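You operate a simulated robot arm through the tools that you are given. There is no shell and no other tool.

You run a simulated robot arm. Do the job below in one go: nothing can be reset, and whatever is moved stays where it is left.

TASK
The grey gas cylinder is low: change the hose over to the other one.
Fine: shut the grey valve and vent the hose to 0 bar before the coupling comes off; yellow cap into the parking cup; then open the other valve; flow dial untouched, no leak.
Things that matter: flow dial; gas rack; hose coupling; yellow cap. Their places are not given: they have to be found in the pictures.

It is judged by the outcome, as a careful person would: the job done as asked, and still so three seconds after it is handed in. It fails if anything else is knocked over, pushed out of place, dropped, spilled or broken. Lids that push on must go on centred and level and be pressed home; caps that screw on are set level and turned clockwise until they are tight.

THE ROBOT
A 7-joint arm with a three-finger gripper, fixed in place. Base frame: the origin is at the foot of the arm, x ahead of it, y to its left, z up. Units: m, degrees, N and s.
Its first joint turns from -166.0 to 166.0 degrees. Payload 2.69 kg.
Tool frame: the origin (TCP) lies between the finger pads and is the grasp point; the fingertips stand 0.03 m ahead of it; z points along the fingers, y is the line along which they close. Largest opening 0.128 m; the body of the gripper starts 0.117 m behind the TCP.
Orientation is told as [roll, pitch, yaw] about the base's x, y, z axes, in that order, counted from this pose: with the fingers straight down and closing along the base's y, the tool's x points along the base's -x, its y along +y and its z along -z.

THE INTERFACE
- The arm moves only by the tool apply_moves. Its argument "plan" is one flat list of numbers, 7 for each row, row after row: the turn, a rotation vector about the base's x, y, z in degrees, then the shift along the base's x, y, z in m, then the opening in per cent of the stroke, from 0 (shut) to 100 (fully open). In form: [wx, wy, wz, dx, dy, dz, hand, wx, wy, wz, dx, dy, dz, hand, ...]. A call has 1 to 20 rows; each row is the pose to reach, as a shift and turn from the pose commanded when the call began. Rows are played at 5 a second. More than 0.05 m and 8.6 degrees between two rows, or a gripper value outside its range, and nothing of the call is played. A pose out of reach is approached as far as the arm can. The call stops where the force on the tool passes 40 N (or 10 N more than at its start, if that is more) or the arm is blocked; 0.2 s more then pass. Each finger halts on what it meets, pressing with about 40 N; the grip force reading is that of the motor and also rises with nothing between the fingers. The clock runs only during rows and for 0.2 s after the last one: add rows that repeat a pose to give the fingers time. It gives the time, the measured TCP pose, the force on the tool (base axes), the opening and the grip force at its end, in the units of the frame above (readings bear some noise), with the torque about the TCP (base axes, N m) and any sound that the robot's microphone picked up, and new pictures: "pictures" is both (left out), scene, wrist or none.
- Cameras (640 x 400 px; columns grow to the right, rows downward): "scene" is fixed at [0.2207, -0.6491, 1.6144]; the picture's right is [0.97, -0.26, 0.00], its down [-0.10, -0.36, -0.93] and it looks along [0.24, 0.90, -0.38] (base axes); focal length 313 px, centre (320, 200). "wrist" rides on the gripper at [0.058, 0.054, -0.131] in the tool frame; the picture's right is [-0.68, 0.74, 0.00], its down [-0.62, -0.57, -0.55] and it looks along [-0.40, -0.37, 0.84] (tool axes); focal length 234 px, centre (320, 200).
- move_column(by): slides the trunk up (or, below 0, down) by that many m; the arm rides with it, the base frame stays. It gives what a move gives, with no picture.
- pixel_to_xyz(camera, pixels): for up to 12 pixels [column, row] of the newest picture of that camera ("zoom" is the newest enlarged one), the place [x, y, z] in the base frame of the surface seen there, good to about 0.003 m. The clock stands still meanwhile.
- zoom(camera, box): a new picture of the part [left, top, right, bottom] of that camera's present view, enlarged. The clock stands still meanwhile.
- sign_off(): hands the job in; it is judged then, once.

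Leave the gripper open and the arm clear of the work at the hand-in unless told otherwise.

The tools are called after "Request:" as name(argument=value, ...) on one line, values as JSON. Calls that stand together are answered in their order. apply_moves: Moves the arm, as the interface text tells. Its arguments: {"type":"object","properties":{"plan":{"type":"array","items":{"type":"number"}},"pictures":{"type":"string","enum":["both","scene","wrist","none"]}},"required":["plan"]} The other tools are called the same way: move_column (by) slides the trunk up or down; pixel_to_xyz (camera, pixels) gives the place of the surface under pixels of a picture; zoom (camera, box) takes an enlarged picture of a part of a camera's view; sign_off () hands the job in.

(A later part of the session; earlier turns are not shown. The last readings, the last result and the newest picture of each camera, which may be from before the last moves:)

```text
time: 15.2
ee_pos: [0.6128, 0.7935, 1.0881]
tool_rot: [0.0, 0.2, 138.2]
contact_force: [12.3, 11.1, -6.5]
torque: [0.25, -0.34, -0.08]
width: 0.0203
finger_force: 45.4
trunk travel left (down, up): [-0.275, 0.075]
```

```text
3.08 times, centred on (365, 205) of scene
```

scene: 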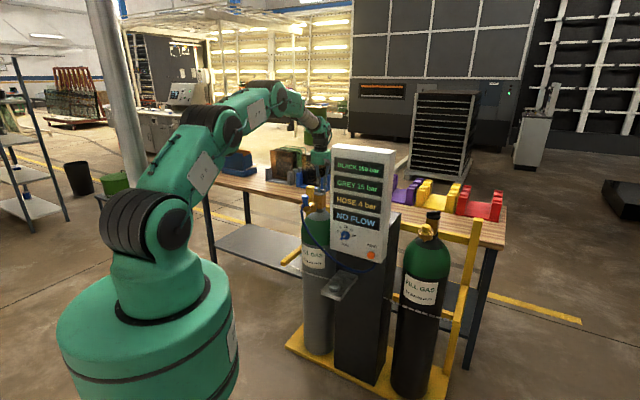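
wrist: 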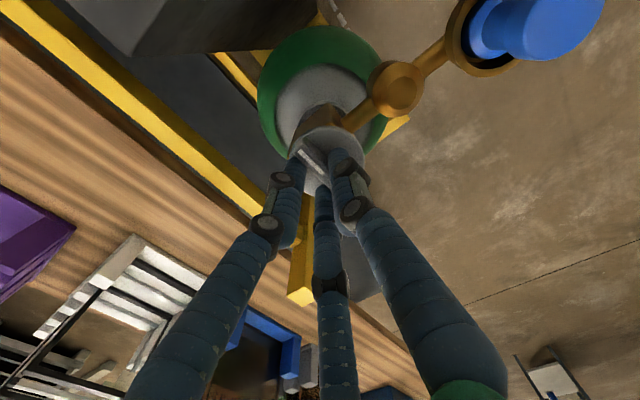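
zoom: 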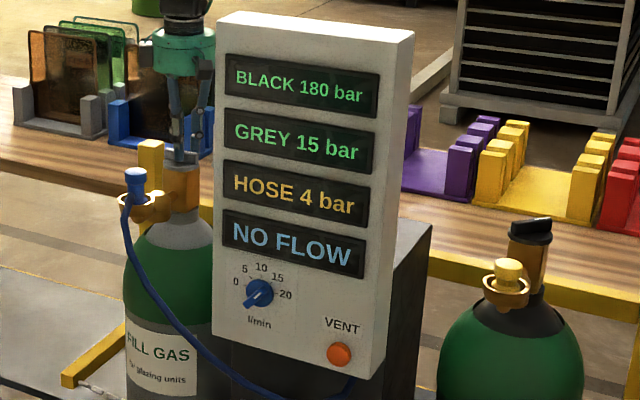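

The handle is turning with the hand at low torque. The side force of (12, 11) N says the axis is about 1 mm further out, so I will correct that and continue to about +88° in total.

Request:
apply_moves(plan=[0, 0, 8, 0, 0.0009, 0, 10, 0, 0, 16, 0, 0.0017, 0, 10, 0, 0, 24, -0.0006, 0.0019, 0, 10, 0, 0, 32, -0.0012, 0.0021, 0, 10, 0, 0, 40, -0.0019, 0.0022, 0, 10])

Request:
zoom(camera="wrist", box=[270, 110, 380, 200])

Request:
zoom(camera="scene", box=[325, 140, 405, 270])

```text
time: 16.4
ee_pos: [0.6106, 0.7955, 1.0883]
tool_rot: [-0.1, 0.1, 178.3]
contact_force: [16.2, 18.7, -4.1]
torque: [0.41, -0.12, 0.02]
width: 0.0207
finger_force: 45.0
trunk travel left (down, up): [-0.275, 0.075]
```

scene: 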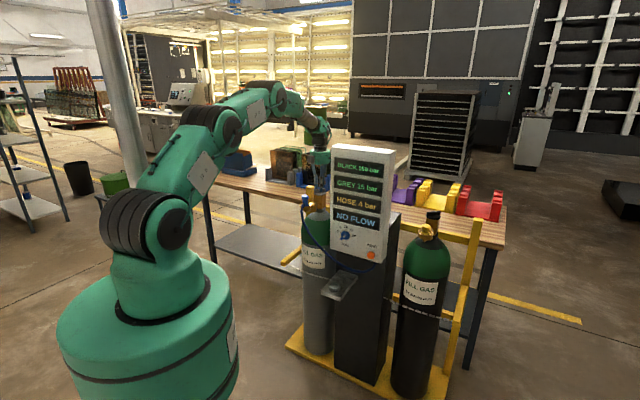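
wrist: 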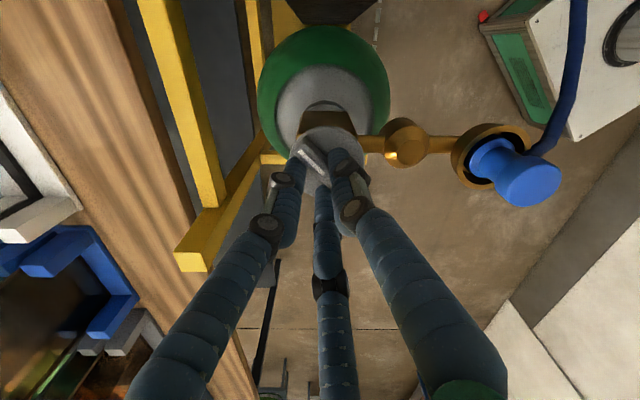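

```text
4.44 times, centred on (325, 155) of wrist
```

zoom: 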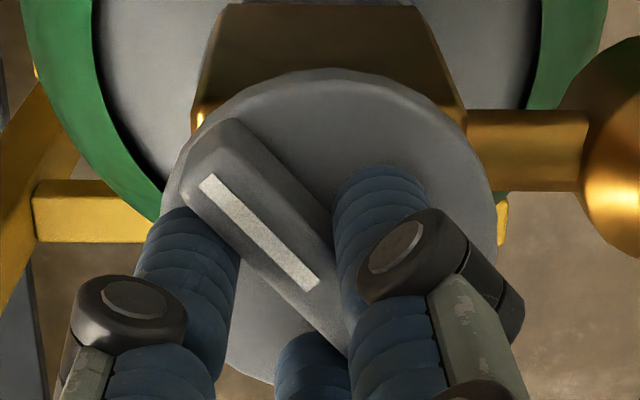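

```text
3.08 times, centred on (365, 205) of scene
```

zoom: 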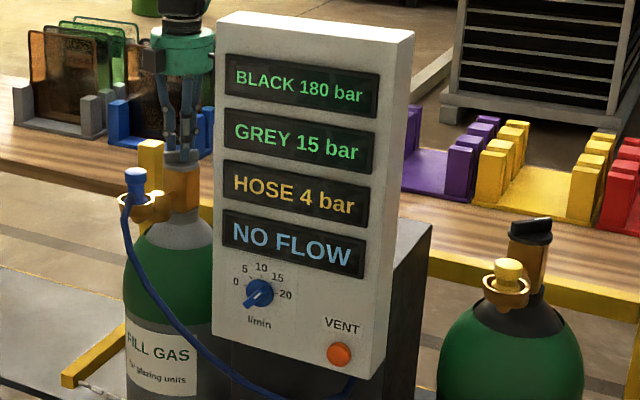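

The index mark now points to +x, like the shut black valve, and I have felt no stop yet. I will turn on gently in small steps, relieving the side force by 1.5 mm, to feel for the stop.

Request:
apply_moves(plan=[0, 0, 2, 0.0008, 0.001, 0, 10, 0, 0, 4, 0.001, 0.0015, 0, 10, 0, 0, 6, 0.001, 0.0015, 0, 10], pictures="wrist")

```text
time: 17.2
ee_pos: [0.6104, 0.7971, 1.0881]
tool_rot: [0.0, 0.0, -175.9]
contact_force: [4.5, 8.5, 0.3]
torque: [0.17, 0.46, -1.79]
width: 0.0209
finger_force: 44.6
trunk travel left (down, up): [-0.275, 0.075]
```

wrist: 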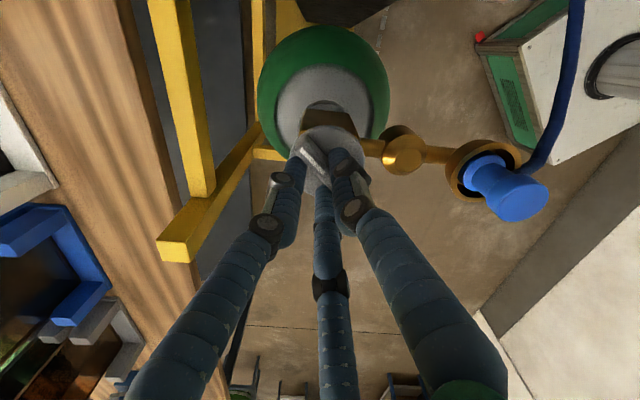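

A stop appears at about +90° (−1.8 N m), so this is a quarter-turn valve and it is now at its other end. I will relax the twist by 4°, open and lift clear.

Request:
apply_moves(plan=[0, 0, -4, 0, 0, 0, 10, 0, 0, -4, 0, 0, 0, 60, 0, 0, -4, 0, 0, 0, 60, 0, 0, -4, 0, 0, 0, 60, 0, 0, -4, 0, 0, 0.04, 60, 0, 0, -4, 0, 0, 0.08, 60, 0, 0, -4, 0, 0, 0.12, 60])

Request:
zoom(camera="scene", box=[290, 175, 350, 215])

Request:
zoom(camera="scene", box=[325, 140, 405, 270])

```text
time: 18.8
ee_pos: [0.6089, 0.7977, 1.2081]
tool_rot: [0.2, 0.0, -179.9]
contact_force: [-0.7, -0.4, -1.4]
torque: [0.0, -0.03, 0.04]
width: 0.0769
finger_force: 0.0
trunk travel left (down, up): [-0.275, 0.075]
```

scene: 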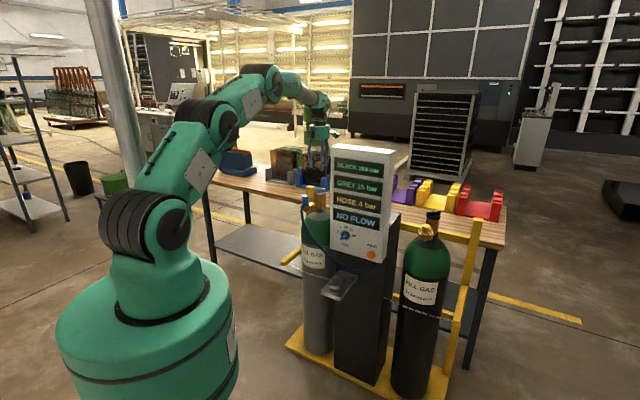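
wrist: 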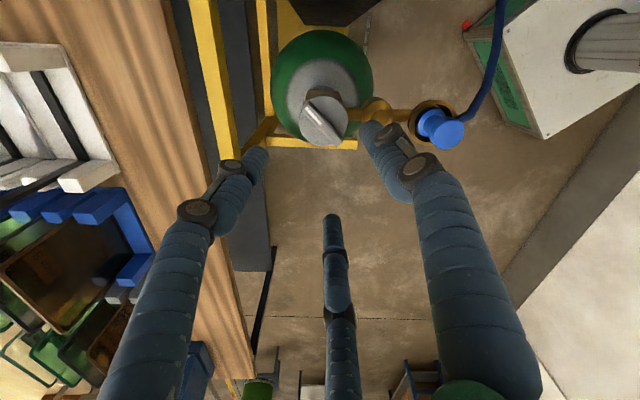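

```text
10.00 times, centred on (320, 195) of scene
```

zoom: 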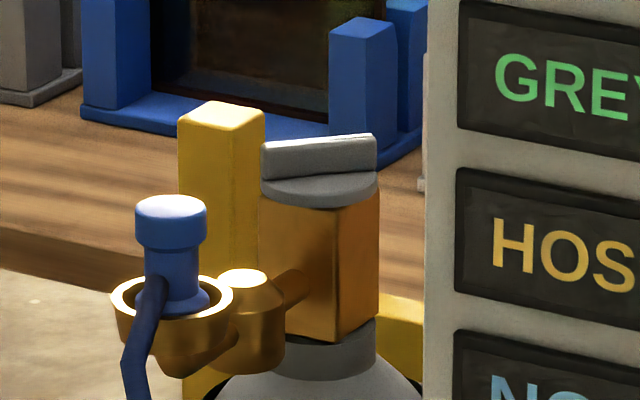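

```text
3.08 times, centred on (365, 205) of scene
```

zoom: 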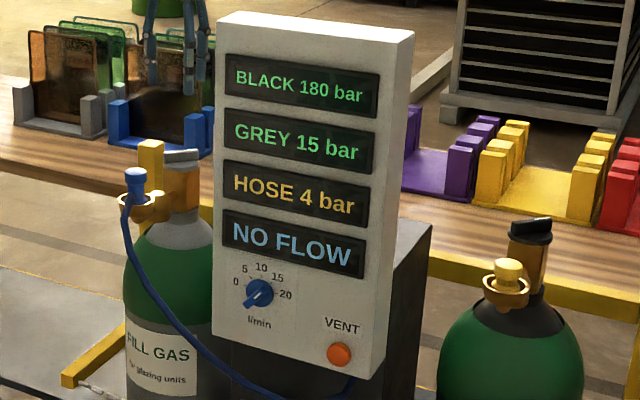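

The grey handle now stands the same way as the black one. Next is the VENT button, so I will measure the panel's face, the button, and the hose near it.

Request:
zoom(camera="scene", box=[340, 225, 400, 275])

Request:
pixel_to_xyz(camera="zoom", pixels=[[330, 235], [316, 235], [345, 238], [330, 222], [330, 250], [300, 240], [370, 240], [330, 185], [340, 290], [80, 200], [400, 80], [330, 268]])

Request:
pixel_to_xyz(camera="scene", pixels=[[334, 150], [333, 235], [394, 165], [382, 250], [360, 258], [345, 234], [337, 148], [388, 158], [371, 268], [355, 272], [340, 260], [325, 240]])

```text
8.00 times, centred on (370, 250) of scene
```

zoom: 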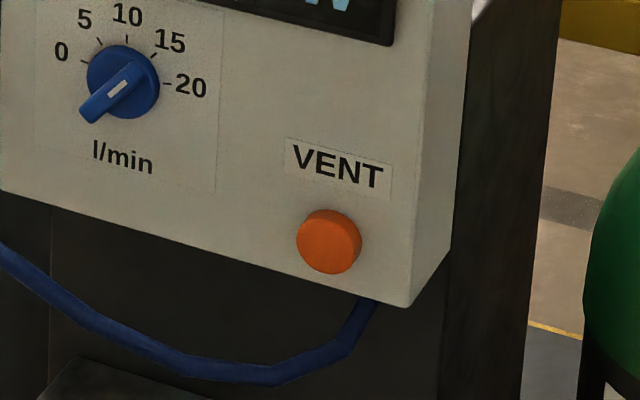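

```text
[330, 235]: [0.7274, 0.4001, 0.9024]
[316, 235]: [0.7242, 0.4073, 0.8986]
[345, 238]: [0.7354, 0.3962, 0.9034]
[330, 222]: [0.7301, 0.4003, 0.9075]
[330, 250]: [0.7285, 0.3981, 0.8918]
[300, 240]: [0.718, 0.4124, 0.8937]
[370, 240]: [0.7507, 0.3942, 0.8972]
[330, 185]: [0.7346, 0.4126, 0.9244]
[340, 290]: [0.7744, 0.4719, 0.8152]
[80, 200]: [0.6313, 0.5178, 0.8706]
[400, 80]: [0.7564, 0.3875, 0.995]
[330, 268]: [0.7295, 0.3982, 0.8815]
```

```text
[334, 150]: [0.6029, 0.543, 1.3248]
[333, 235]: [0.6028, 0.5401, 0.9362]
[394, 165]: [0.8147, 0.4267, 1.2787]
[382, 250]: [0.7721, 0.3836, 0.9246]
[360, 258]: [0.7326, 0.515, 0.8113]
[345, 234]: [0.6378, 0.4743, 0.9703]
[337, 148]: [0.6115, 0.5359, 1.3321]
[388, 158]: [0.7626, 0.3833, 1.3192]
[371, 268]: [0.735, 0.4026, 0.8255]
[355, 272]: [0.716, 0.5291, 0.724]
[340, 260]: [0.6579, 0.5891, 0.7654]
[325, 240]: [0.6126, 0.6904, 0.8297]
```

The panel's face is vertical with its normal at 45° (x + y ≈ 1.145). The button centre is at about (0.728, 0.400, 0.90). I will retract toward the base, clear of the coupling and the panel, turn yaw back to 90 and shut the fingers for pressing.

Request:
apply_moves(plan=[0, 0, -7.5, -0.0232, -0.0297, 0.015, 40, 0, 0, -15, -0.0464, -0.0594, 0.03, 20, 0, 0, -22.5, -0.0696, -0.0891, 0.045, 0, 0, 0, -30, -0.0928, -0.1188, 0.06, 0, 0, 0, -37.5, -0.116, -0.1485, 0.075, 0, 0, 0, -45, -0.139, -0.178, 0.09, 0, 0, 0, -52.5, -0.147, -0.2147, 0.09, 0, 0, 0, -60, -0.155, -0.2513, 0.09, 0, 0, 0, -67.5, -0.164, -0.288, 0.09, 0, 0, 0, -75, -0.172, -0.3247, 0.09, 0, 0, 0, -82.5, -0.18, -0.3613, 0.09, 0, 0, 0, -90, -0.189, -0.398, 0.09, 0, 0, 0, -90, -0.189, -0.398, 0.09, 0])

```text
time: 21.6
ee_pos: [0.423, 0.3979, 1.2977]
tool_rot: [0.2, 0.0, 90.0]
contact_force: [0.3, -1.0, 1.0]
torque: [0.04, -0.04, 0.01]
width: 0.0018
finger_force: 31.1
trunk travel left (down, up): [-0.275, 0.075]
```

scene: 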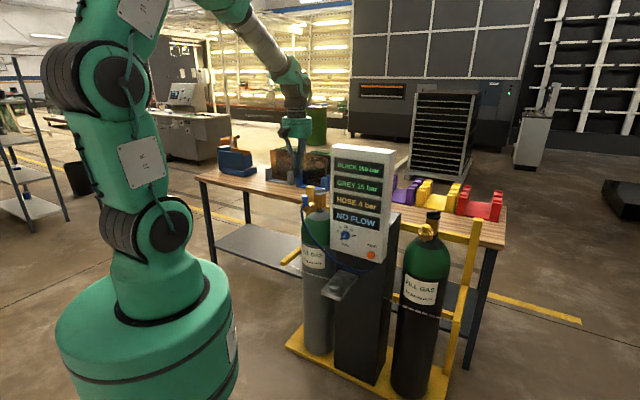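
wrist: 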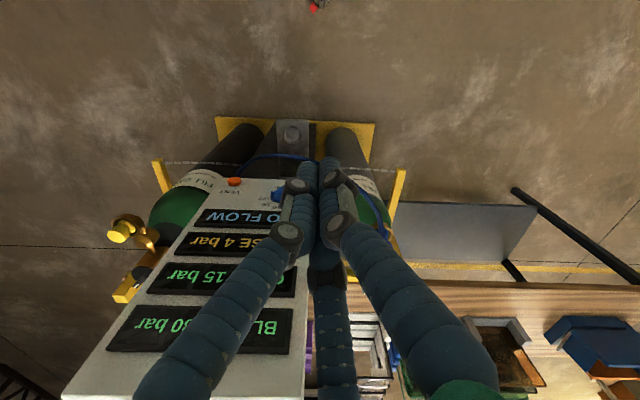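

Now I tilt the tool 72° so the fingers point along the panel's normal (45° azimuth). At the same time I lower it in front of the panel, well clear of it.

Request:
apply_moves(plan=[5.657, -5.657, 0, 0.0089, -0.0153, -0.0276, 0, 11.314, -11.314, 0, 0.0178, -0.0306, -0.0552, 0, 16.97, -16.97, 0, 0.0267, -0.0459, -0.0828, 0, 22.63, -22.63, 0, 0.0356, -0.0612, -0.1104, 0, 28.28, -28.28, 0, 0.0445, -0.0765, -0.138, 0, 33.94, -33.94, 0, 0.0534, -0.0918, -0.1656, 0, 39.6, -39.6, 0, 0.0623, -0.1071, -0.1932, 0, 45.25, -45.25, 0, 0.0712, -0.1224, -0.2208, 0, 50.91, -50.91, 0, 0.08, -0.138, -0.248, 0, 50.91, -50.91, 0, 0.08, -0.138, -0.248, 0])

```text
time: 23.8
ee_pos: [0.4348, 0.2068, 1.2]
tool_rot: [-58.7, -42.9, 114.9]
contact_force: [-0.3, -0.6, -1.1]
torque: [0.03, -0.03, 0.0]
width: 0.0022
finger_force: 31.5
out of reach, approached as far as the arm can: row 6, 7, 8, 9, 10
trunk travel left (down, up): [-0.275, 0.075]
```

scene: 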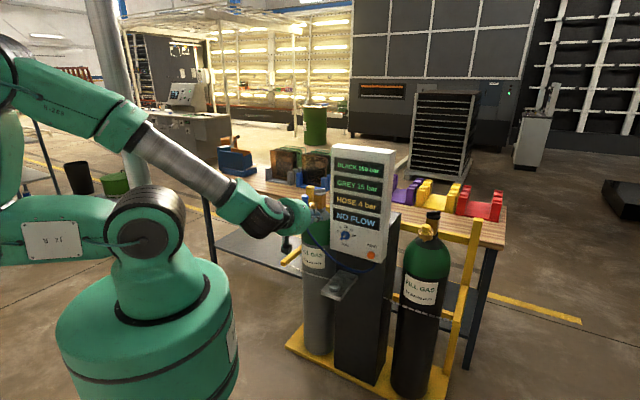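
wrist: 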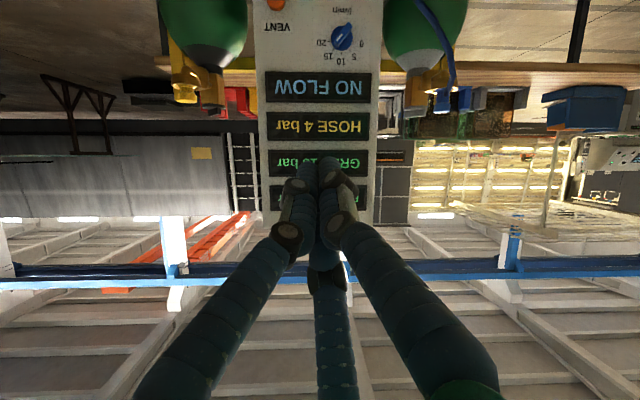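

That pose was out of reach: the wrist came too close to the base, and the arm folded back. I will check which pose the arm now counts as commanded, using a null row.

Request:
apply_moves(plan=[0, 0, 0, 0, 0, 0, 0], pictures="none")

```text
time: 24.2
ee_pos: [0.4353, 0.2073, 1.2002]
tool_rot: [-58.6, -42.9, 114.7]
contact_force: [0.0, -0.7, -0.3]
torque: [0.0, -0.03, 0.02]
width: 0.0022
finger_force: 31.4
trunk travel left (down, up): [-0.275, 0.075]
```

The arm counts the reached pose as commanded. The tool points along (0.63, 0.68, −0.38), which is fine for pressing; only the position is short. I will now shift straight toward the spot in front of the button, where the wrist is farther from the base.

Request:
apply_moves(plan=[0, 0, 0, 0.026, 0.0145, -0.0325, 0, 0, 0, 0, 0.052, 0.029, -0.065, 0, 0, 0, 0, 0.077, 0.0435, -0.0975, 0, 0, 0, 0, 0.103, 0.058, -0.13, 0, 0, 0, 0, 0.129, 0.072, -0.163, 0, 0, 0, 0, 0.129, 0.072, -0.163, 0])

```text
time: 25.6
ee_pos: [0.4344, 0.207, 1.2006]
tool_rot: [-58.6, -42.8, 114.7]
contact_force: [0.0, -0.3, 0.3]
torque: [0.0, 0.0, 0.01]
width: 0.002
finger_force: 31.7
out of reach, approached as far as the arm can: row 1, 2, 3, 4, 5, 6
trunk travel left (down, up): [-0.275, 0.075]
```

scene: 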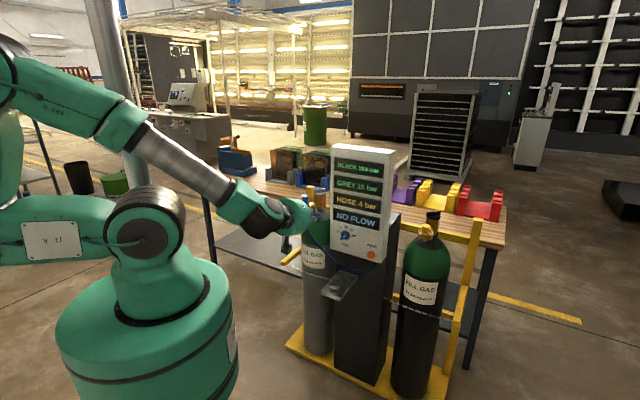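
wrist: 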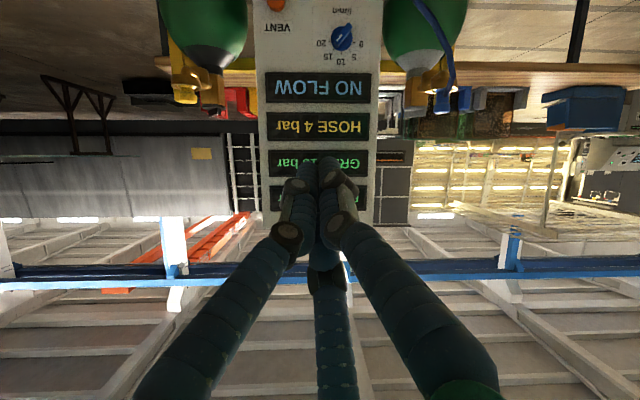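

The arm is jammed in a folded posture from the first row on. I will back out by un-tilting 48° while moving outward and up, then come at the button with only about 45° of tilt so the wrist stays farther from the base.

Request:
apply_moves(plan=[-5.657, 5.657, 0, 0.011, 0.024, 0.008, 0, -11.31, 11.31, 0, 0.022, 0.048, 0.016, 0, -16.97, 16.97, 0, 0.033, 0.072, 0.024, 0, -22.63, 22.63, 0, 0.044, 0.096, 0.032, 0, -28.28, 28.28, 0, 0.055, 0.12, 0.04, 0, -33.94, 33.94, 0, 0.066, 0.143, 0.05, 0, -33.94, 33.94, 0, 0.066, 0.143, 0.05, 0])

```text
time: 27.4
ee_pos: [0.4993, 0.3525, 1.295]
tool_rot: [-16.9, -18.3, 92.0]
contact_force: [-1.4, -1.3, 0.3]
torque: [0.13, -0.22, -0.01]
width: 0.0019
finger_force: 31.3
trunk travel left (down, up): [-0.275, 0.075]
stopped in row 7: the arm was blocked; the commanded pose is now the measured one
```

scene: 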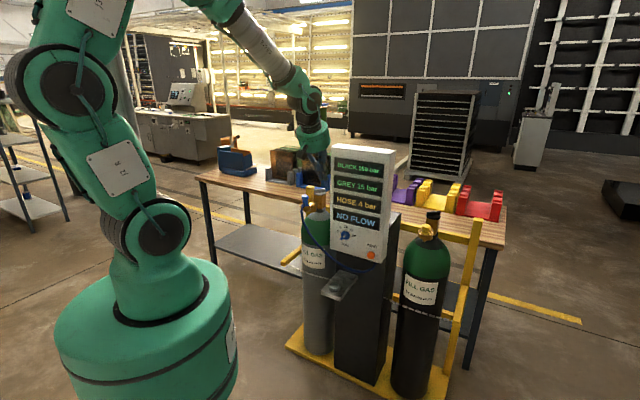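
wrist: 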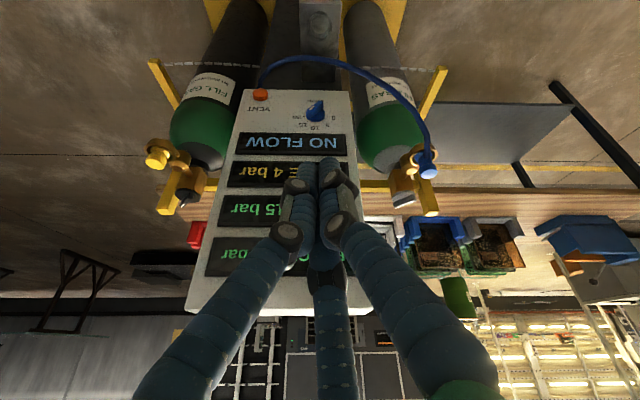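

The tool is now tilted about 25° toward the panel and the posture is good again. The "blocked" stop showed no contact force, so it was just the arm swinging back. Next I go to the stand-off 6 cm in front of the VENT button at 45° tilt, along a straight line that stays more than 10 cm from the panel.

Request:
apply_moves(plan=[1.35, -1.53, 0.02, 0.0163, -0.0018, -0.0386, 0, 2.7, -3.06, 0.05, 0.0326, -0.0037, -0.0772, 0, 4.05, -4.59, 0.07, 0.0489, -0.0055, -0.1158, 0, 5.4, -6.12, 0.1, 0.0652, -0.0074, -0.1544, 0, 6.75, -7.65, 0.12, 0.0815, -0.0092, -0.193, 0, 8.1, -9.18, 0.15, 0.0978, -0.0111, -0.2316, 0, 9.45, -10.7, 0.17, 0.1141, -0.0129, -0.2702, 0, 10.8, -12.2, 0.2, 0.1304, -0.0148, -0.3088, 0, 12.15, -13.8, 0.22, 0.1467, -0.0166, -0.3474, 0, 13.5, -15.3, 0.25, 0.163, -0.0185, -0.386, 0, 13.5, -15.3, 0.25, 0.163, -0.0185, -0.386, 0])

```text
time: 29.8
ee_pos: [0.6966, 0.3419, 0.9309]
tool_rot: [-31.1, -30.2, 98.5]
contact_force: [0.7, -0.4, 0.0]
torque: [0.04, 0.03, 0.04]
width: 0.0019
finger_force: 30.8
out of reach, approached as far as the arm can: row 9, 10, 11
trunk travel left (down, up): [-0.275, 0.075]
```

scene: 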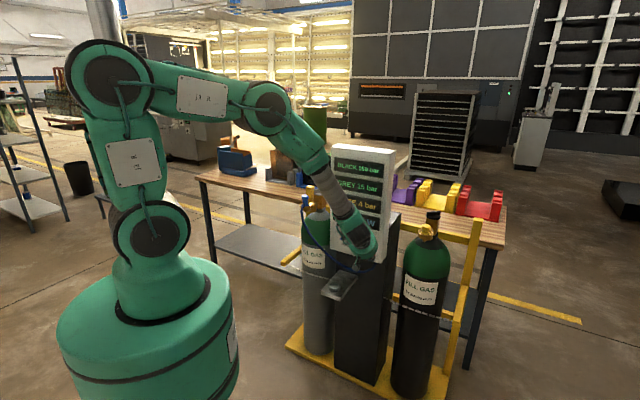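
wrist: 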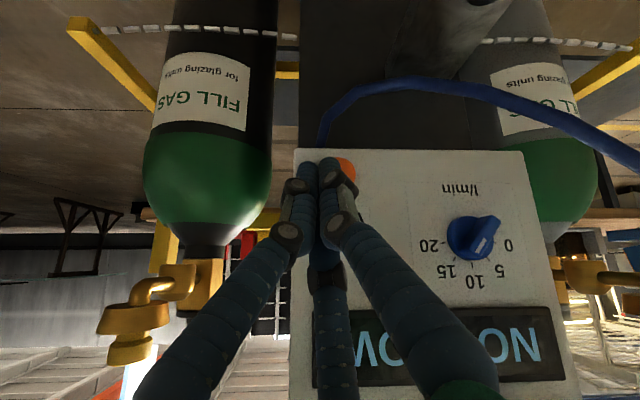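

I am in front of the panel but about 2 cm to the right of the button and 2 cm high. In the wrist view the button shows at about (346,170), just beside the fingertips. I will measure fingertip and button in this view before shifting.

Request:
zoom(camera="wrist", box=[270, 130, 390, 210])

Request:
pixel_to_xyz(camera="wrist", pixels=[[347, 170], [342, 162], [352, 176], [312, 168], [330, 164], [321, 200], [480, 235], [470, 220], [325, 130], [400, 82], [330, 110]])

```text
5.00 times, centred on (330, 170) of wrist
```

zoom: 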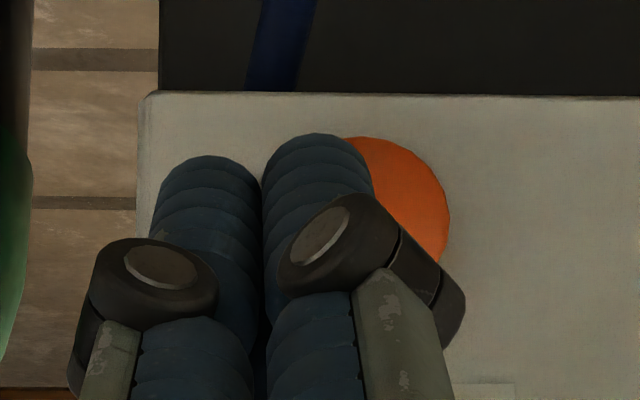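

```text
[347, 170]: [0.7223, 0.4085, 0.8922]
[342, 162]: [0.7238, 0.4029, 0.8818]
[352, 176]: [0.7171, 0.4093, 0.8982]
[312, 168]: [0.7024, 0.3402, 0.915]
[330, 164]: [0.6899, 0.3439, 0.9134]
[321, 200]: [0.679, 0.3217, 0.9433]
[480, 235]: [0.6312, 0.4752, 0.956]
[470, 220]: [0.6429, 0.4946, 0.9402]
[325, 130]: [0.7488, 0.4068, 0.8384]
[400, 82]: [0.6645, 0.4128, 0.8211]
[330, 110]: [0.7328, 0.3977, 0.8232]
```

The hose passes below at z ≈ 0.82, clear of the press. I will shift 17 mm left along the panel and 2 cm down, and go forward to just short of the button.

Request:
apply_moves(plan=[0, 0, 0, -0.006, 0.006, -0.01, 0, 0, 0, 0, -0.012, 0.012, -0.02, 0, 0, 0, 0, -0.002, 0.022, -0.02, 0, 0, 0, 0, -0.002, 0.022, -0.02, 0])

Request:
zoom(camera="wrist", box=[270, 130, 390, 210])

```text
time: 30.8
ee_pos: [0.6949, 0.3627, 0.9128]
tool_rot: [-30.6, -30.0, 98.3]
contact_force: [-0.1, 0.2, -0.7]
torque: [-0.02, 0.03, -0.02]
width: 0.0021
finger_force: 31.0
out of reach, approached as far as the arm can: row 2
trunk travel left (down, up): [-0.275, 0.075]
```

scene: 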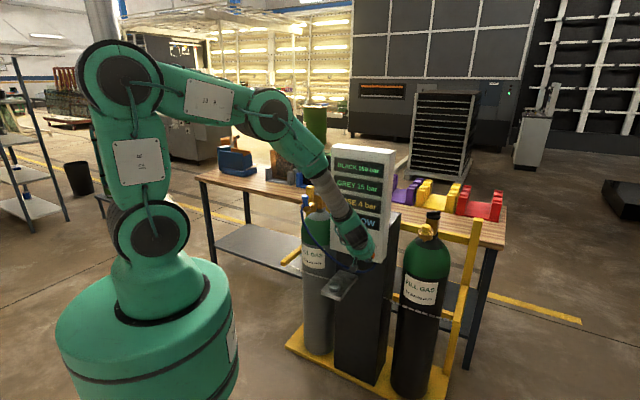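
wrist: 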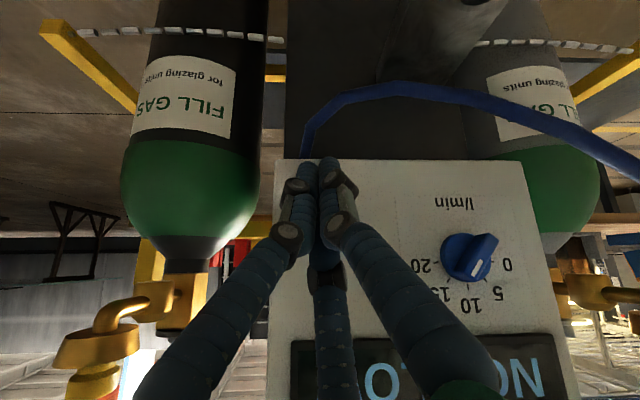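

```text
5.00 times, centred on (330, 170) of wrist
```

zoom: 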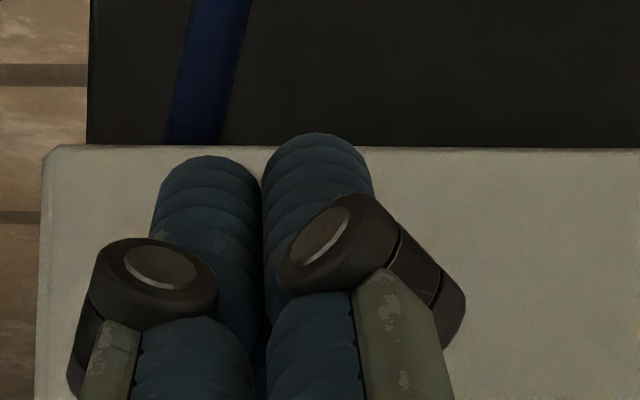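

The tips now cover the button, about 17 mm off its face. I will press along the normal in small steps and look at the panel.

Request:
apply_moves(plan=[0, 0, 0, 0.0085, 0.0085, 0, 0, 0, 0, 0, 0.0127, 0.0127, 0, 0, 0, 0, 0, 0.0156, 0.0156, 0, 0, 0, 0, 0, 0.0177, 0.0177, 0, 0, 0, 0, 0, 0.0177, 0.0177, 0, 0])

Request:
zoom(camera="scene", box=[325, 140, 405, 270])

```text
time: 32.0
ee_pos: [0.7104, 0.3804, 0.9116]
tool_rot: [-31.3, -30.0, 98.6]
contact_force: [-1.6, -2.5, 0.0]
torque: [-0.02, 0.02, 0.01]
width: 0.0021
finger_force: 31.5
trunk travel left (down, up): [-0.275, 0.075]
heard: click
```

scene: 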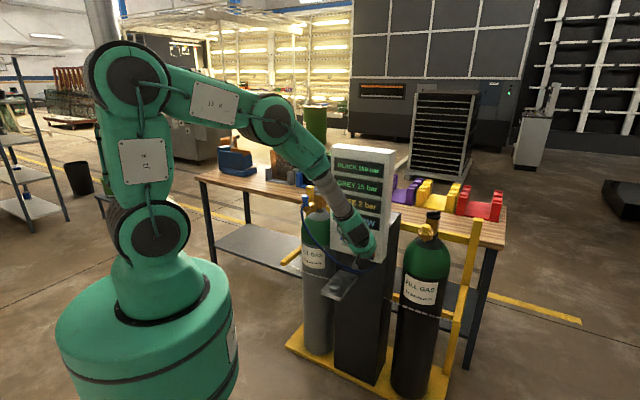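
wrist: 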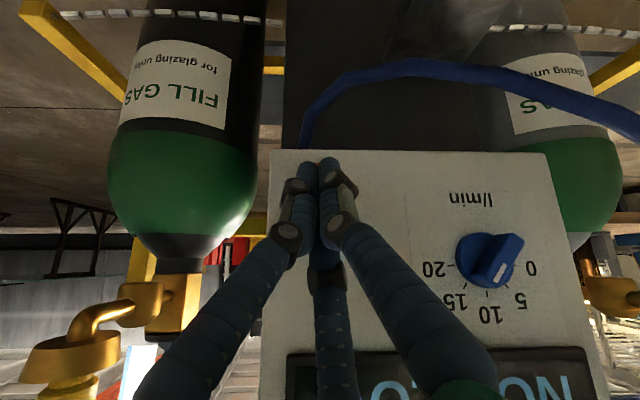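

```text
3.08 times, centred on (365, 205) of scene
```

zoom: 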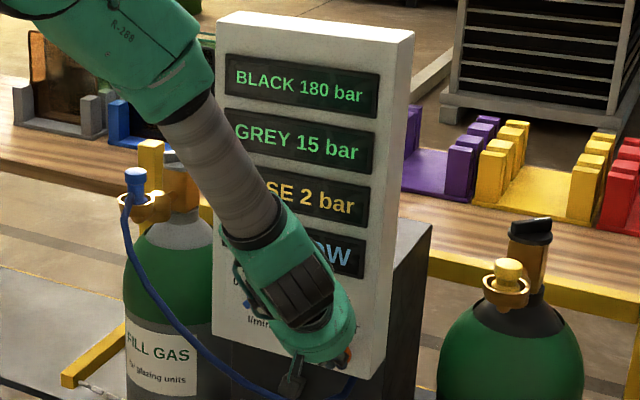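

I heard a click, and HOSE has dropped to 2 bar with a light press of about 3 N. I will hold the button.

Request:
apply_moves(plan=[0, 0, 0, 0, 0, 0, 0, 0, 0, 0, 0, 0, 0, 0, 0, 0, 0, 0, 0, 0, 0, 0, 0, 0, 0, 0, 0, 0, 0, 0, 0, 0, 0, 0, 0, 0, 0, 0, 0, 0, 0, 0, 0, 0, 0, 0, 0, 0, 0, 0, 0, 0, 0, 0, 0, 0], pictures="scene")

Request:
zoom(camera="scene", box=[325, 140, 405, 270])

```text
time: 33.8
ee_pos: [0.7103, 0.3801, 0.9114]
tool_rot: [-31.3, -30.1, 98.5]
contact_force: [-1.4, -2.7, -0.4]
torque: [0.01, 0.03, 0.02]
width: 0.002
finger_force: 31.3
trunk travel left (down, up): [-0.275, 0.075]
```

scene: 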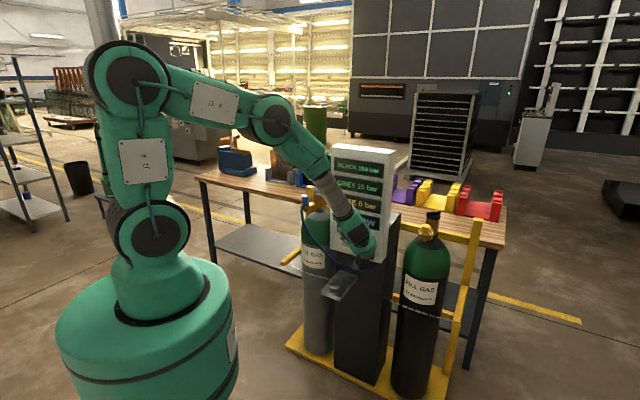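

```text
3.08 times, centred on (365, 205) of scene
```

zoom: 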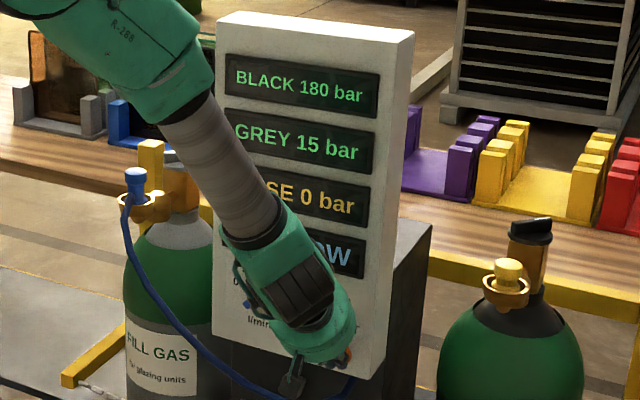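

HOSE reads 0 bar. I will hold one more second, then back off straight along the normal and check that it stays at 0, which proves the grey valve is shut.

Request:
apply_moves(plan=[0, 0, 0, 0, 0, 0, 0, 0, 0, 0, 0, 0, 0, 0, 0, 0, 0, 0, 0, 0, 0, 0, 0, 0, 0, 0, 0, 0, 0, 0, 0, 0, 0, 0, 0, 0, 0, 0, -0.014, -0.014, 0, 0, 0, 0, 0, -0.035, -0.035, 0.01, 0, 0, 0, 0, -0.05, -0.055, 0.04, 0, 0, 0, 0, -0.065, -0.065, 0.08, 0, 0, 0, 0, -0.065, -0.065, 0.08, 0])

Request:
zoom(camera="scene", box=[325, 140, 405, 270])

```text
time: 36.0
ee_pos: [0.6432, 0.3142, 0.9947]
tool_rot: [-31.3, -30.0, 98.6]
contact_force: [-0.4, -0.1, 0.8]
torque: [-0.04, -0.06, -0.02]
width: 0.0018
finger_force: 31.6
out of reach, approached as far as the arm can: row 7, 8
trunk travel left (down, up): [-0.275, 0.075]
```

scene: 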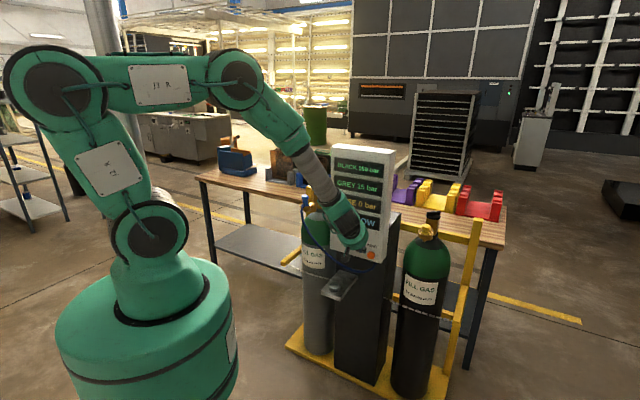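
wrist: 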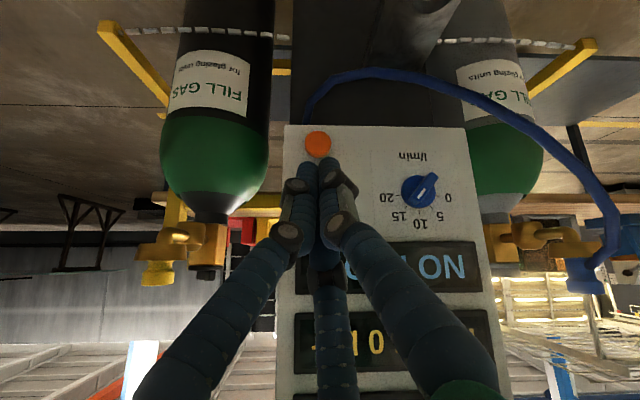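

```text
3.08 times, centred on (365, 205) of scene
```

zoom: 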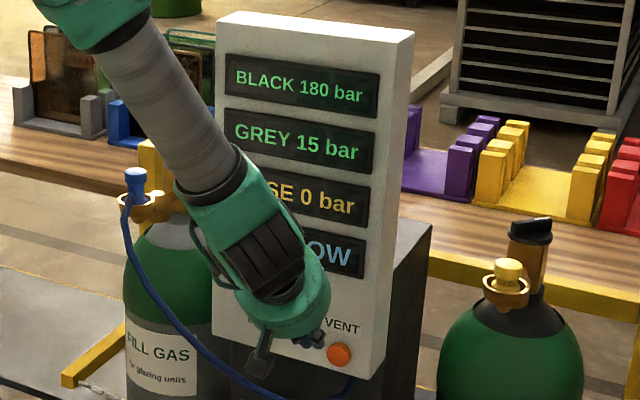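

HOSE stays at 0 bar with the button released, so the grey valve really is shut and the hose is vented. The dial is untouched. Next is the yellow cap: I un-tilt, rise clear of the panel and open the fingers.

Request:
apply_moves(plan=[-5.24, 4.715, 0, 0.001, -0.011, 0.0425, 10, -10.48, 9.43, 0, 0.002, -0.022, 0.085, 20, -15.72, 14.145, 0, 0.0035, -0.032, 0.1275, 40, -20.96, 18.86, 0, 0.005, -0.043, 0.17, 60, -26.2, 23.575, 0, 0.006, -0.054, 0.2125, 60, -31.45, 28.29, 0, 0.007, -0.064, 0.255, 60, -31.45, 28.29, 0, 0.007, -0.064, 0.255, 60], pictures="none")

```text
time: 37.6
ee_pos: [0.6524, 0.2512, 1.2478]
tool_rot: [0.0, 0.1, 89.9]
contact_force: [0.3, 0.0, -0.2]
torque: [-0.01, 0.02, 0.04]
width: 0.0768
finger_force: 0.0
trunk travel left (down, up): [-0.275, 0.075]
```

The tool is vertical again at (0.652, 0.251, 1.248). Now I go over to the yellow cap, stopping a bit short of it so the camera sees it, and turn yaw to about 60.

Request:
apply_moves(plan=[0, 0, -6, 0.04, 0.005, 0, 60, 0, 0, -12, 0.08, 0.01, 0, 60, 0, 0, -18, 0.12, 0.014, 0, 60, 0, 0, -24, 0.16, 0.018, 0, 60, 0, 0, -30, 0.2, 0.022, 0, 60, 0, 0, -30, 0.2, 0.022, 0, 60])

Request:
zoom(camera="wrist", box=[240, 40, 400, 200])

```text
time: 39.0
ee_pos: [0.8529, 0.2736, 1.2475]
tool_rot: [0.0, 0.0, 59.9]
contact_force: [0.9, 0.5, -1.0]
torque: [0.01, 0.02, 0.01]
width: 0.077
finger_force: 0.0
trunk travel left (down, up): [-0.275, 0.075]
```

scene: 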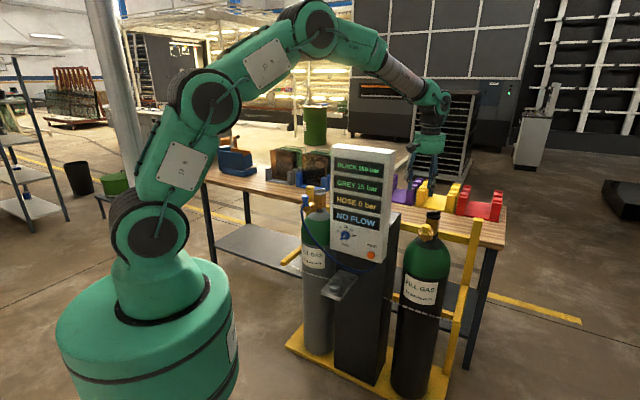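
wrist: 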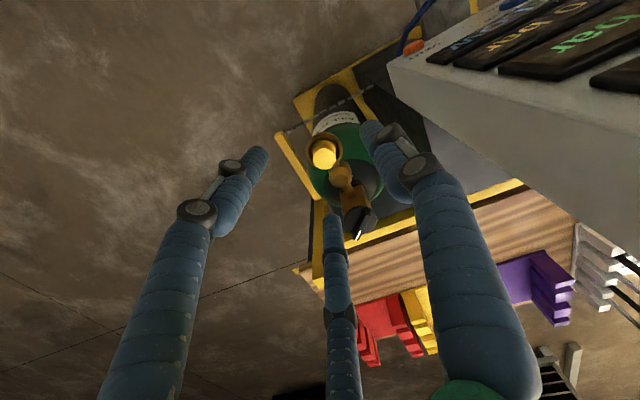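

```text
2.50 times, centred on (320, 120) of wrist
```

zoom: 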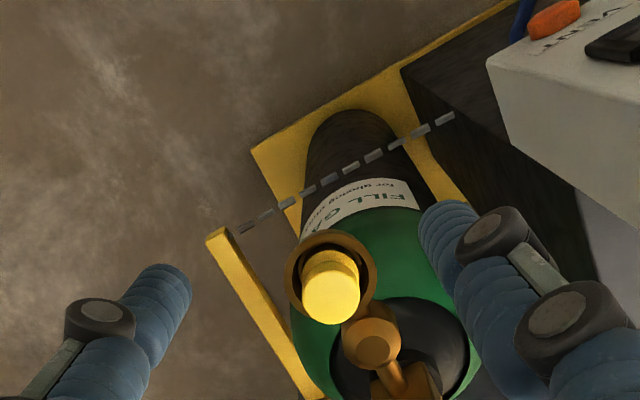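

Request:
zoom(camera="wrist", box=[300, 125, 350, 175])

Request:
pixel_to_xyz(camera="zoom", pixels=[[315, 225], [315, 260], [260, 240], [370, 240], [315, 200], [220, 180], [420, 180], [330, 90], [280, 140], [310, 160], [240, 110], [400, 250]])

Request:
pixel_to_xyz(camera="wrist", pixels=[[360, 235], [352, 205], [366, 215], [342, 172], [350, 190]])

```text
8.00 times, centred on (325, 150) of wrist
```

zoom: 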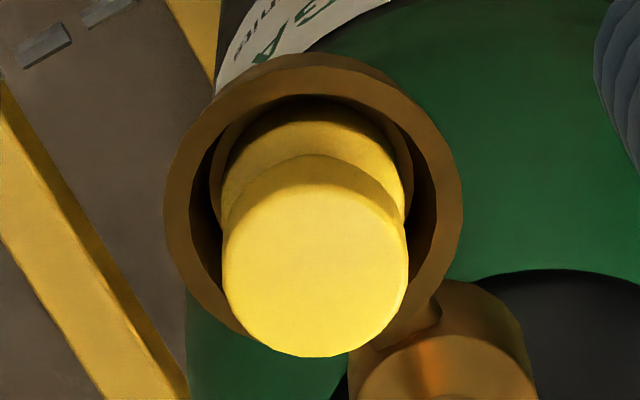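

```text
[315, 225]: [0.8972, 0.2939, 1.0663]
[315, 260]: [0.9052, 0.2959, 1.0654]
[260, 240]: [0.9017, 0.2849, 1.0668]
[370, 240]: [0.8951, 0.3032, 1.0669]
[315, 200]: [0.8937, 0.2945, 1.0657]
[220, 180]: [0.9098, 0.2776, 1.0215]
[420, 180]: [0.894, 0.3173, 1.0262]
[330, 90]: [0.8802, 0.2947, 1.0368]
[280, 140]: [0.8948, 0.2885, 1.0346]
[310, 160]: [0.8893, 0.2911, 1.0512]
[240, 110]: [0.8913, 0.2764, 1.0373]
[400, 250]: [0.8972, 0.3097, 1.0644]
```

```text
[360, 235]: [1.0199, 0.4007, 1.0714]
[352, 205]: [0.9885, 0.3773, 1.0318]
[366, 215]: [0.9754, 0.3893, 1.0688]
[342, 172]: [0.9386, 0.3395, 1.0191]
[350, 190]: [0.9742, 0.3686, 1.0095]
```

The yellow cap's top is at about (0.904, 0.2955, 1.066), with a radius of about 14.5 mm, and the socket rim is at z 1.037. I will come down around the cap with the fingertips staying above the rim (TCP z ≈ 1.071), then grip.

Request:
apply_moves(plan=[0, 0, 0, 0.017, 0.0073, -0.03, 60, 0, 0, 0, 0.034, 0.0146, -0.06, 60, 0, 0, 0, 0.051, 0.022, -0.09, 60, 0, 0, 0, 0.051, 0.022, -0.12, 60, 0, 0, 0, 0.051, 0.022, -0.12, 60])

Request:
zoom(camera="wrist", box=[240, 80, 400, 220])

```text
time: 40.2
ee_pos: [0.9049, 0.2974, 1.127]
tool_rot: [0.0, 0.0, 59.9]
contact_force: [0.1, 0.2, 0.7]
torque: [-0.03, 0.01, 0.01]
width: 0.0769
finger_force: 0.0
trunk travel left (down, up): [-0.275, 0.075]
```

scene: 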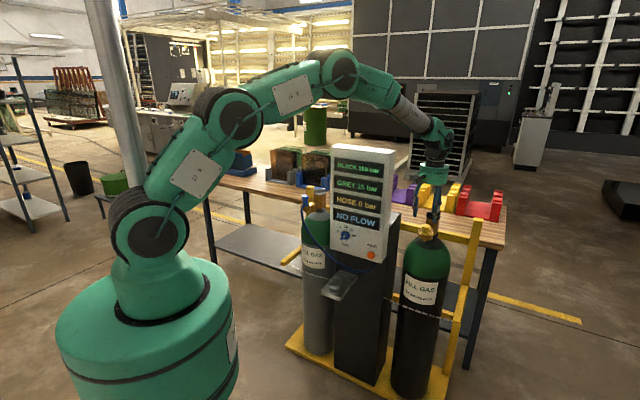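
wrist: 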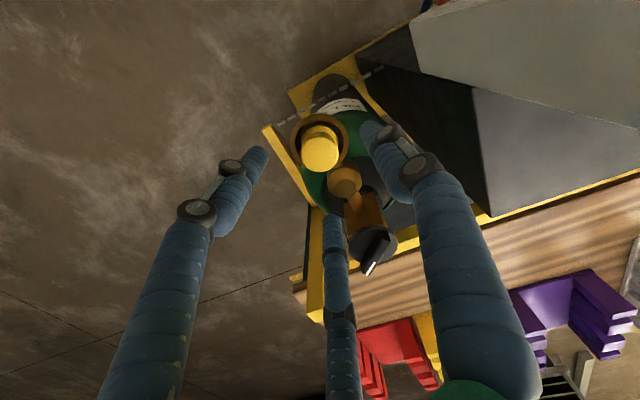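

```text
2.86 times, centred on (320, 150) of wrist
```

zoom: 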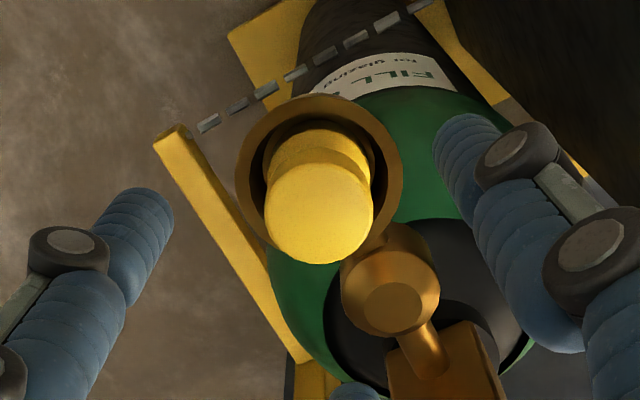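

Request:
pixel_to_xyz(camera="wrist", pixels=[[320, 153], [305, 153], [335, 153], [320, 140], [320, 166], [311, 160], [330, 162]])

```text
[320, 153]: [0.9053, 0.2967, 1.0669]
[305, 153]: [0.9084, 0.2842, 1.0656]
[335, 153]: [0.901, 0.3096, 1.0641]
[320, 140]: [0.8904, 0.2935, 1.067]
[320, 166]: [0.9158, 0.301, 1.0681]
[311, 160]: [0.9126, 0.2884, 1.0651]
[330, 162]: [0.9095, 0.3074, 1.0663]
```

The cap's centre measures (0.904, 0.297), which is right under the TCP. I lower to z 1.071 and close.

Request:
apply_moves(plan=[0, 0, 0, -0.0005, 0, -0.03, 60, 0, 0, 0, -0.0005, 0, -0.056, 60, 0, 0, 0, -0.0005, 0, -0.056, 40, 0, 0, 0, -0.0005, 0, -0.056, 20, 0, 0, 0, -0.0005, 0, -0.056, 10, 0, 0, 0, -0.0005, 0, -0.056, 10])

Request:
zoom(camera="wrist", box=[240, 80, 400, 220])

Request:
zoom(camera="scene", box=[395, 185, 475, 245])

```text
time: 41.6
ee_pos: [0.9025, 0.2956, 1.0714]
tool_rot: [-0.2, 0.1, 60.0]
contact_force: [1.6, 1.2, 4.7]
torque: [-0.02, -0.08, 0.0]
width: 0.0322
finger_force: 40.4
trunk travel left (down, up): [-0.275, 0.075]
```

scene: 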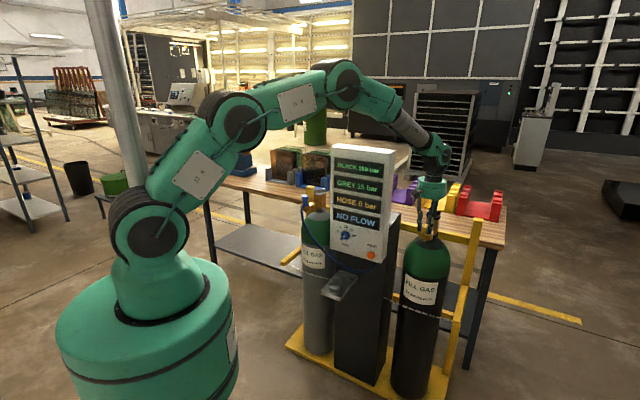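
wrist: 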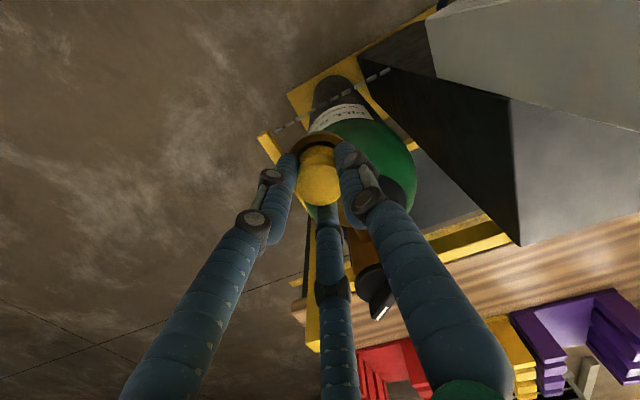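

```text
2.86 times, centred on (320, 150) of wrist
```

zoom: 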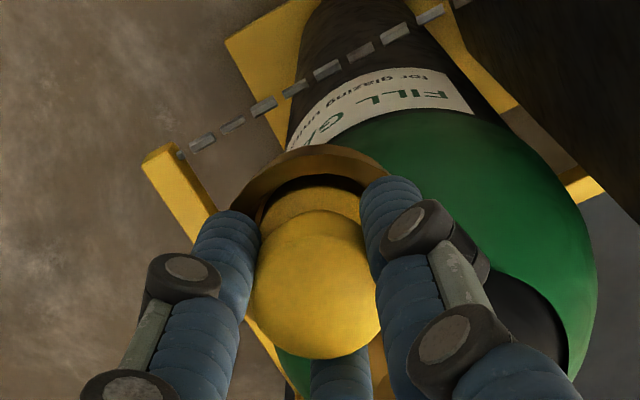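

```text
6.67 times, centred on (435, 215) of scene
```

zoom: 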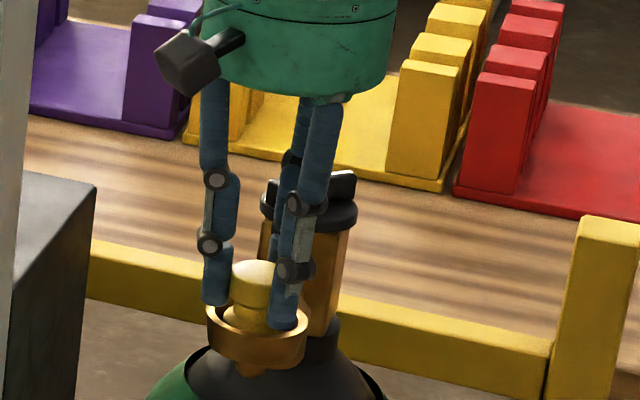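

The cap is gripped at width 0.032 with only small forces. I will try a gentle 4 mm lift to learn whether it pulls off or is locked.

Request:
apply_moves(plan=[0, 0, 0, 0, 0, 0.002, 10, 0, 0, 0, 0, 0, 0.004, 10], pictures="wrist")

Request:
zoom(camera="scene", box=[395, 185, 475, 245])

```text
time: 42.2
ee_pos: [0.9035, 0.2957, 1.0749]
tool_rot: [0.0, 0.0, 59.9]
contact_force: [3.1, 1.6, -0.7]
torque: [0.05, -0.14, -0.04]
width: 0.0321
finger_force: 40.3
trunk travel left (down, up): [-0.275, 0.075]
```

wrist: 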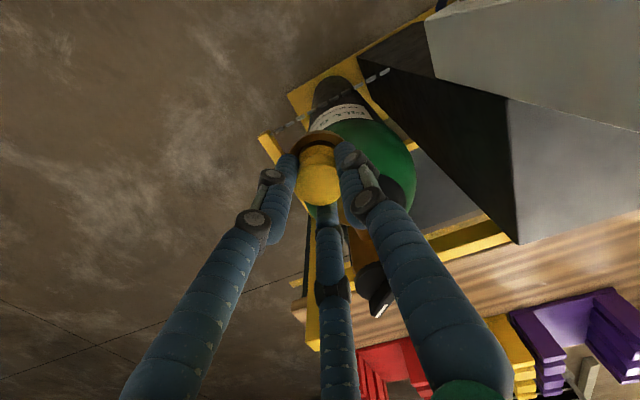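

```text
6.67 times, centred on (435, 215) of scene
```

zoom: 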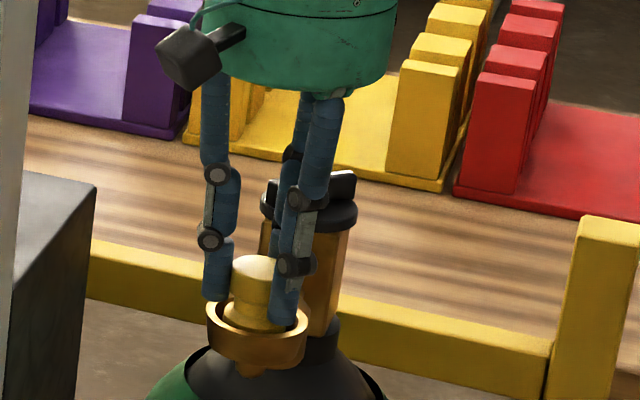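

The cap is rising with the hand and almost without force: it simply lifts out. I continue lifting straight up.

Request:
apply_moves(plan=[0, 0, 0, 0, 0, 0.008, 10, 0, 0, 0, 0, 0, 0.018, 10, 0, 0, 0, 0, 0, 0.03, 10, 0, 0, 0, 0, 0, 0.05, 10, 0, 0, 0, 0, 0, 0.08, 10, 0, 0, 0, 0, 0, 0.11, 10])

Request:
zoom(camera="scene", box=[395, 165, 475, 245])

```text
time: 43.6
ee_pos: [0.903, 0.2959, 1.1838]
tool_rot: [0.0, 0.0, 59.9]
contact_force: [-0.9, -1.0, -1.1]
torque: [0.03, -0.02, 0.03]
width: 0.0321
finger_force: 40.2
trunk travel left (down, up): [-0.275, 0.075]
```

scene: 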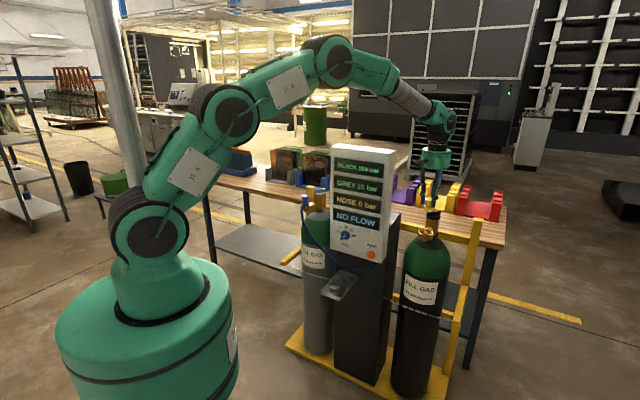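
wrist: 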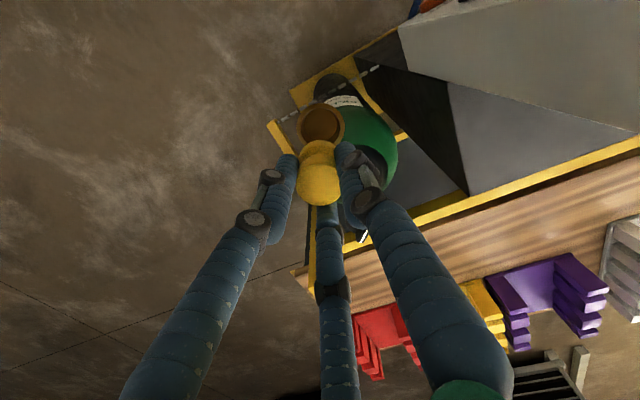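

```text
5.00 times, centred on (435, 205) of scene
```

zoom: 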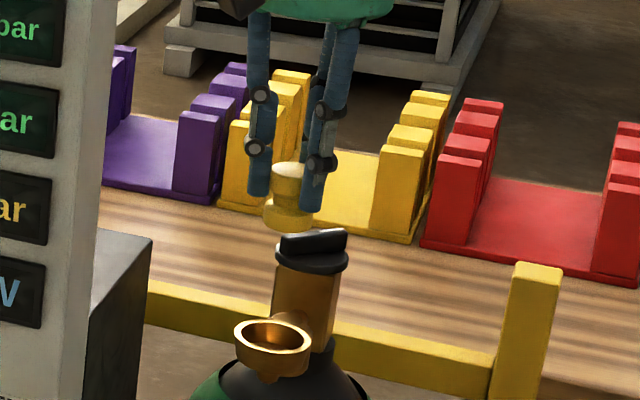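

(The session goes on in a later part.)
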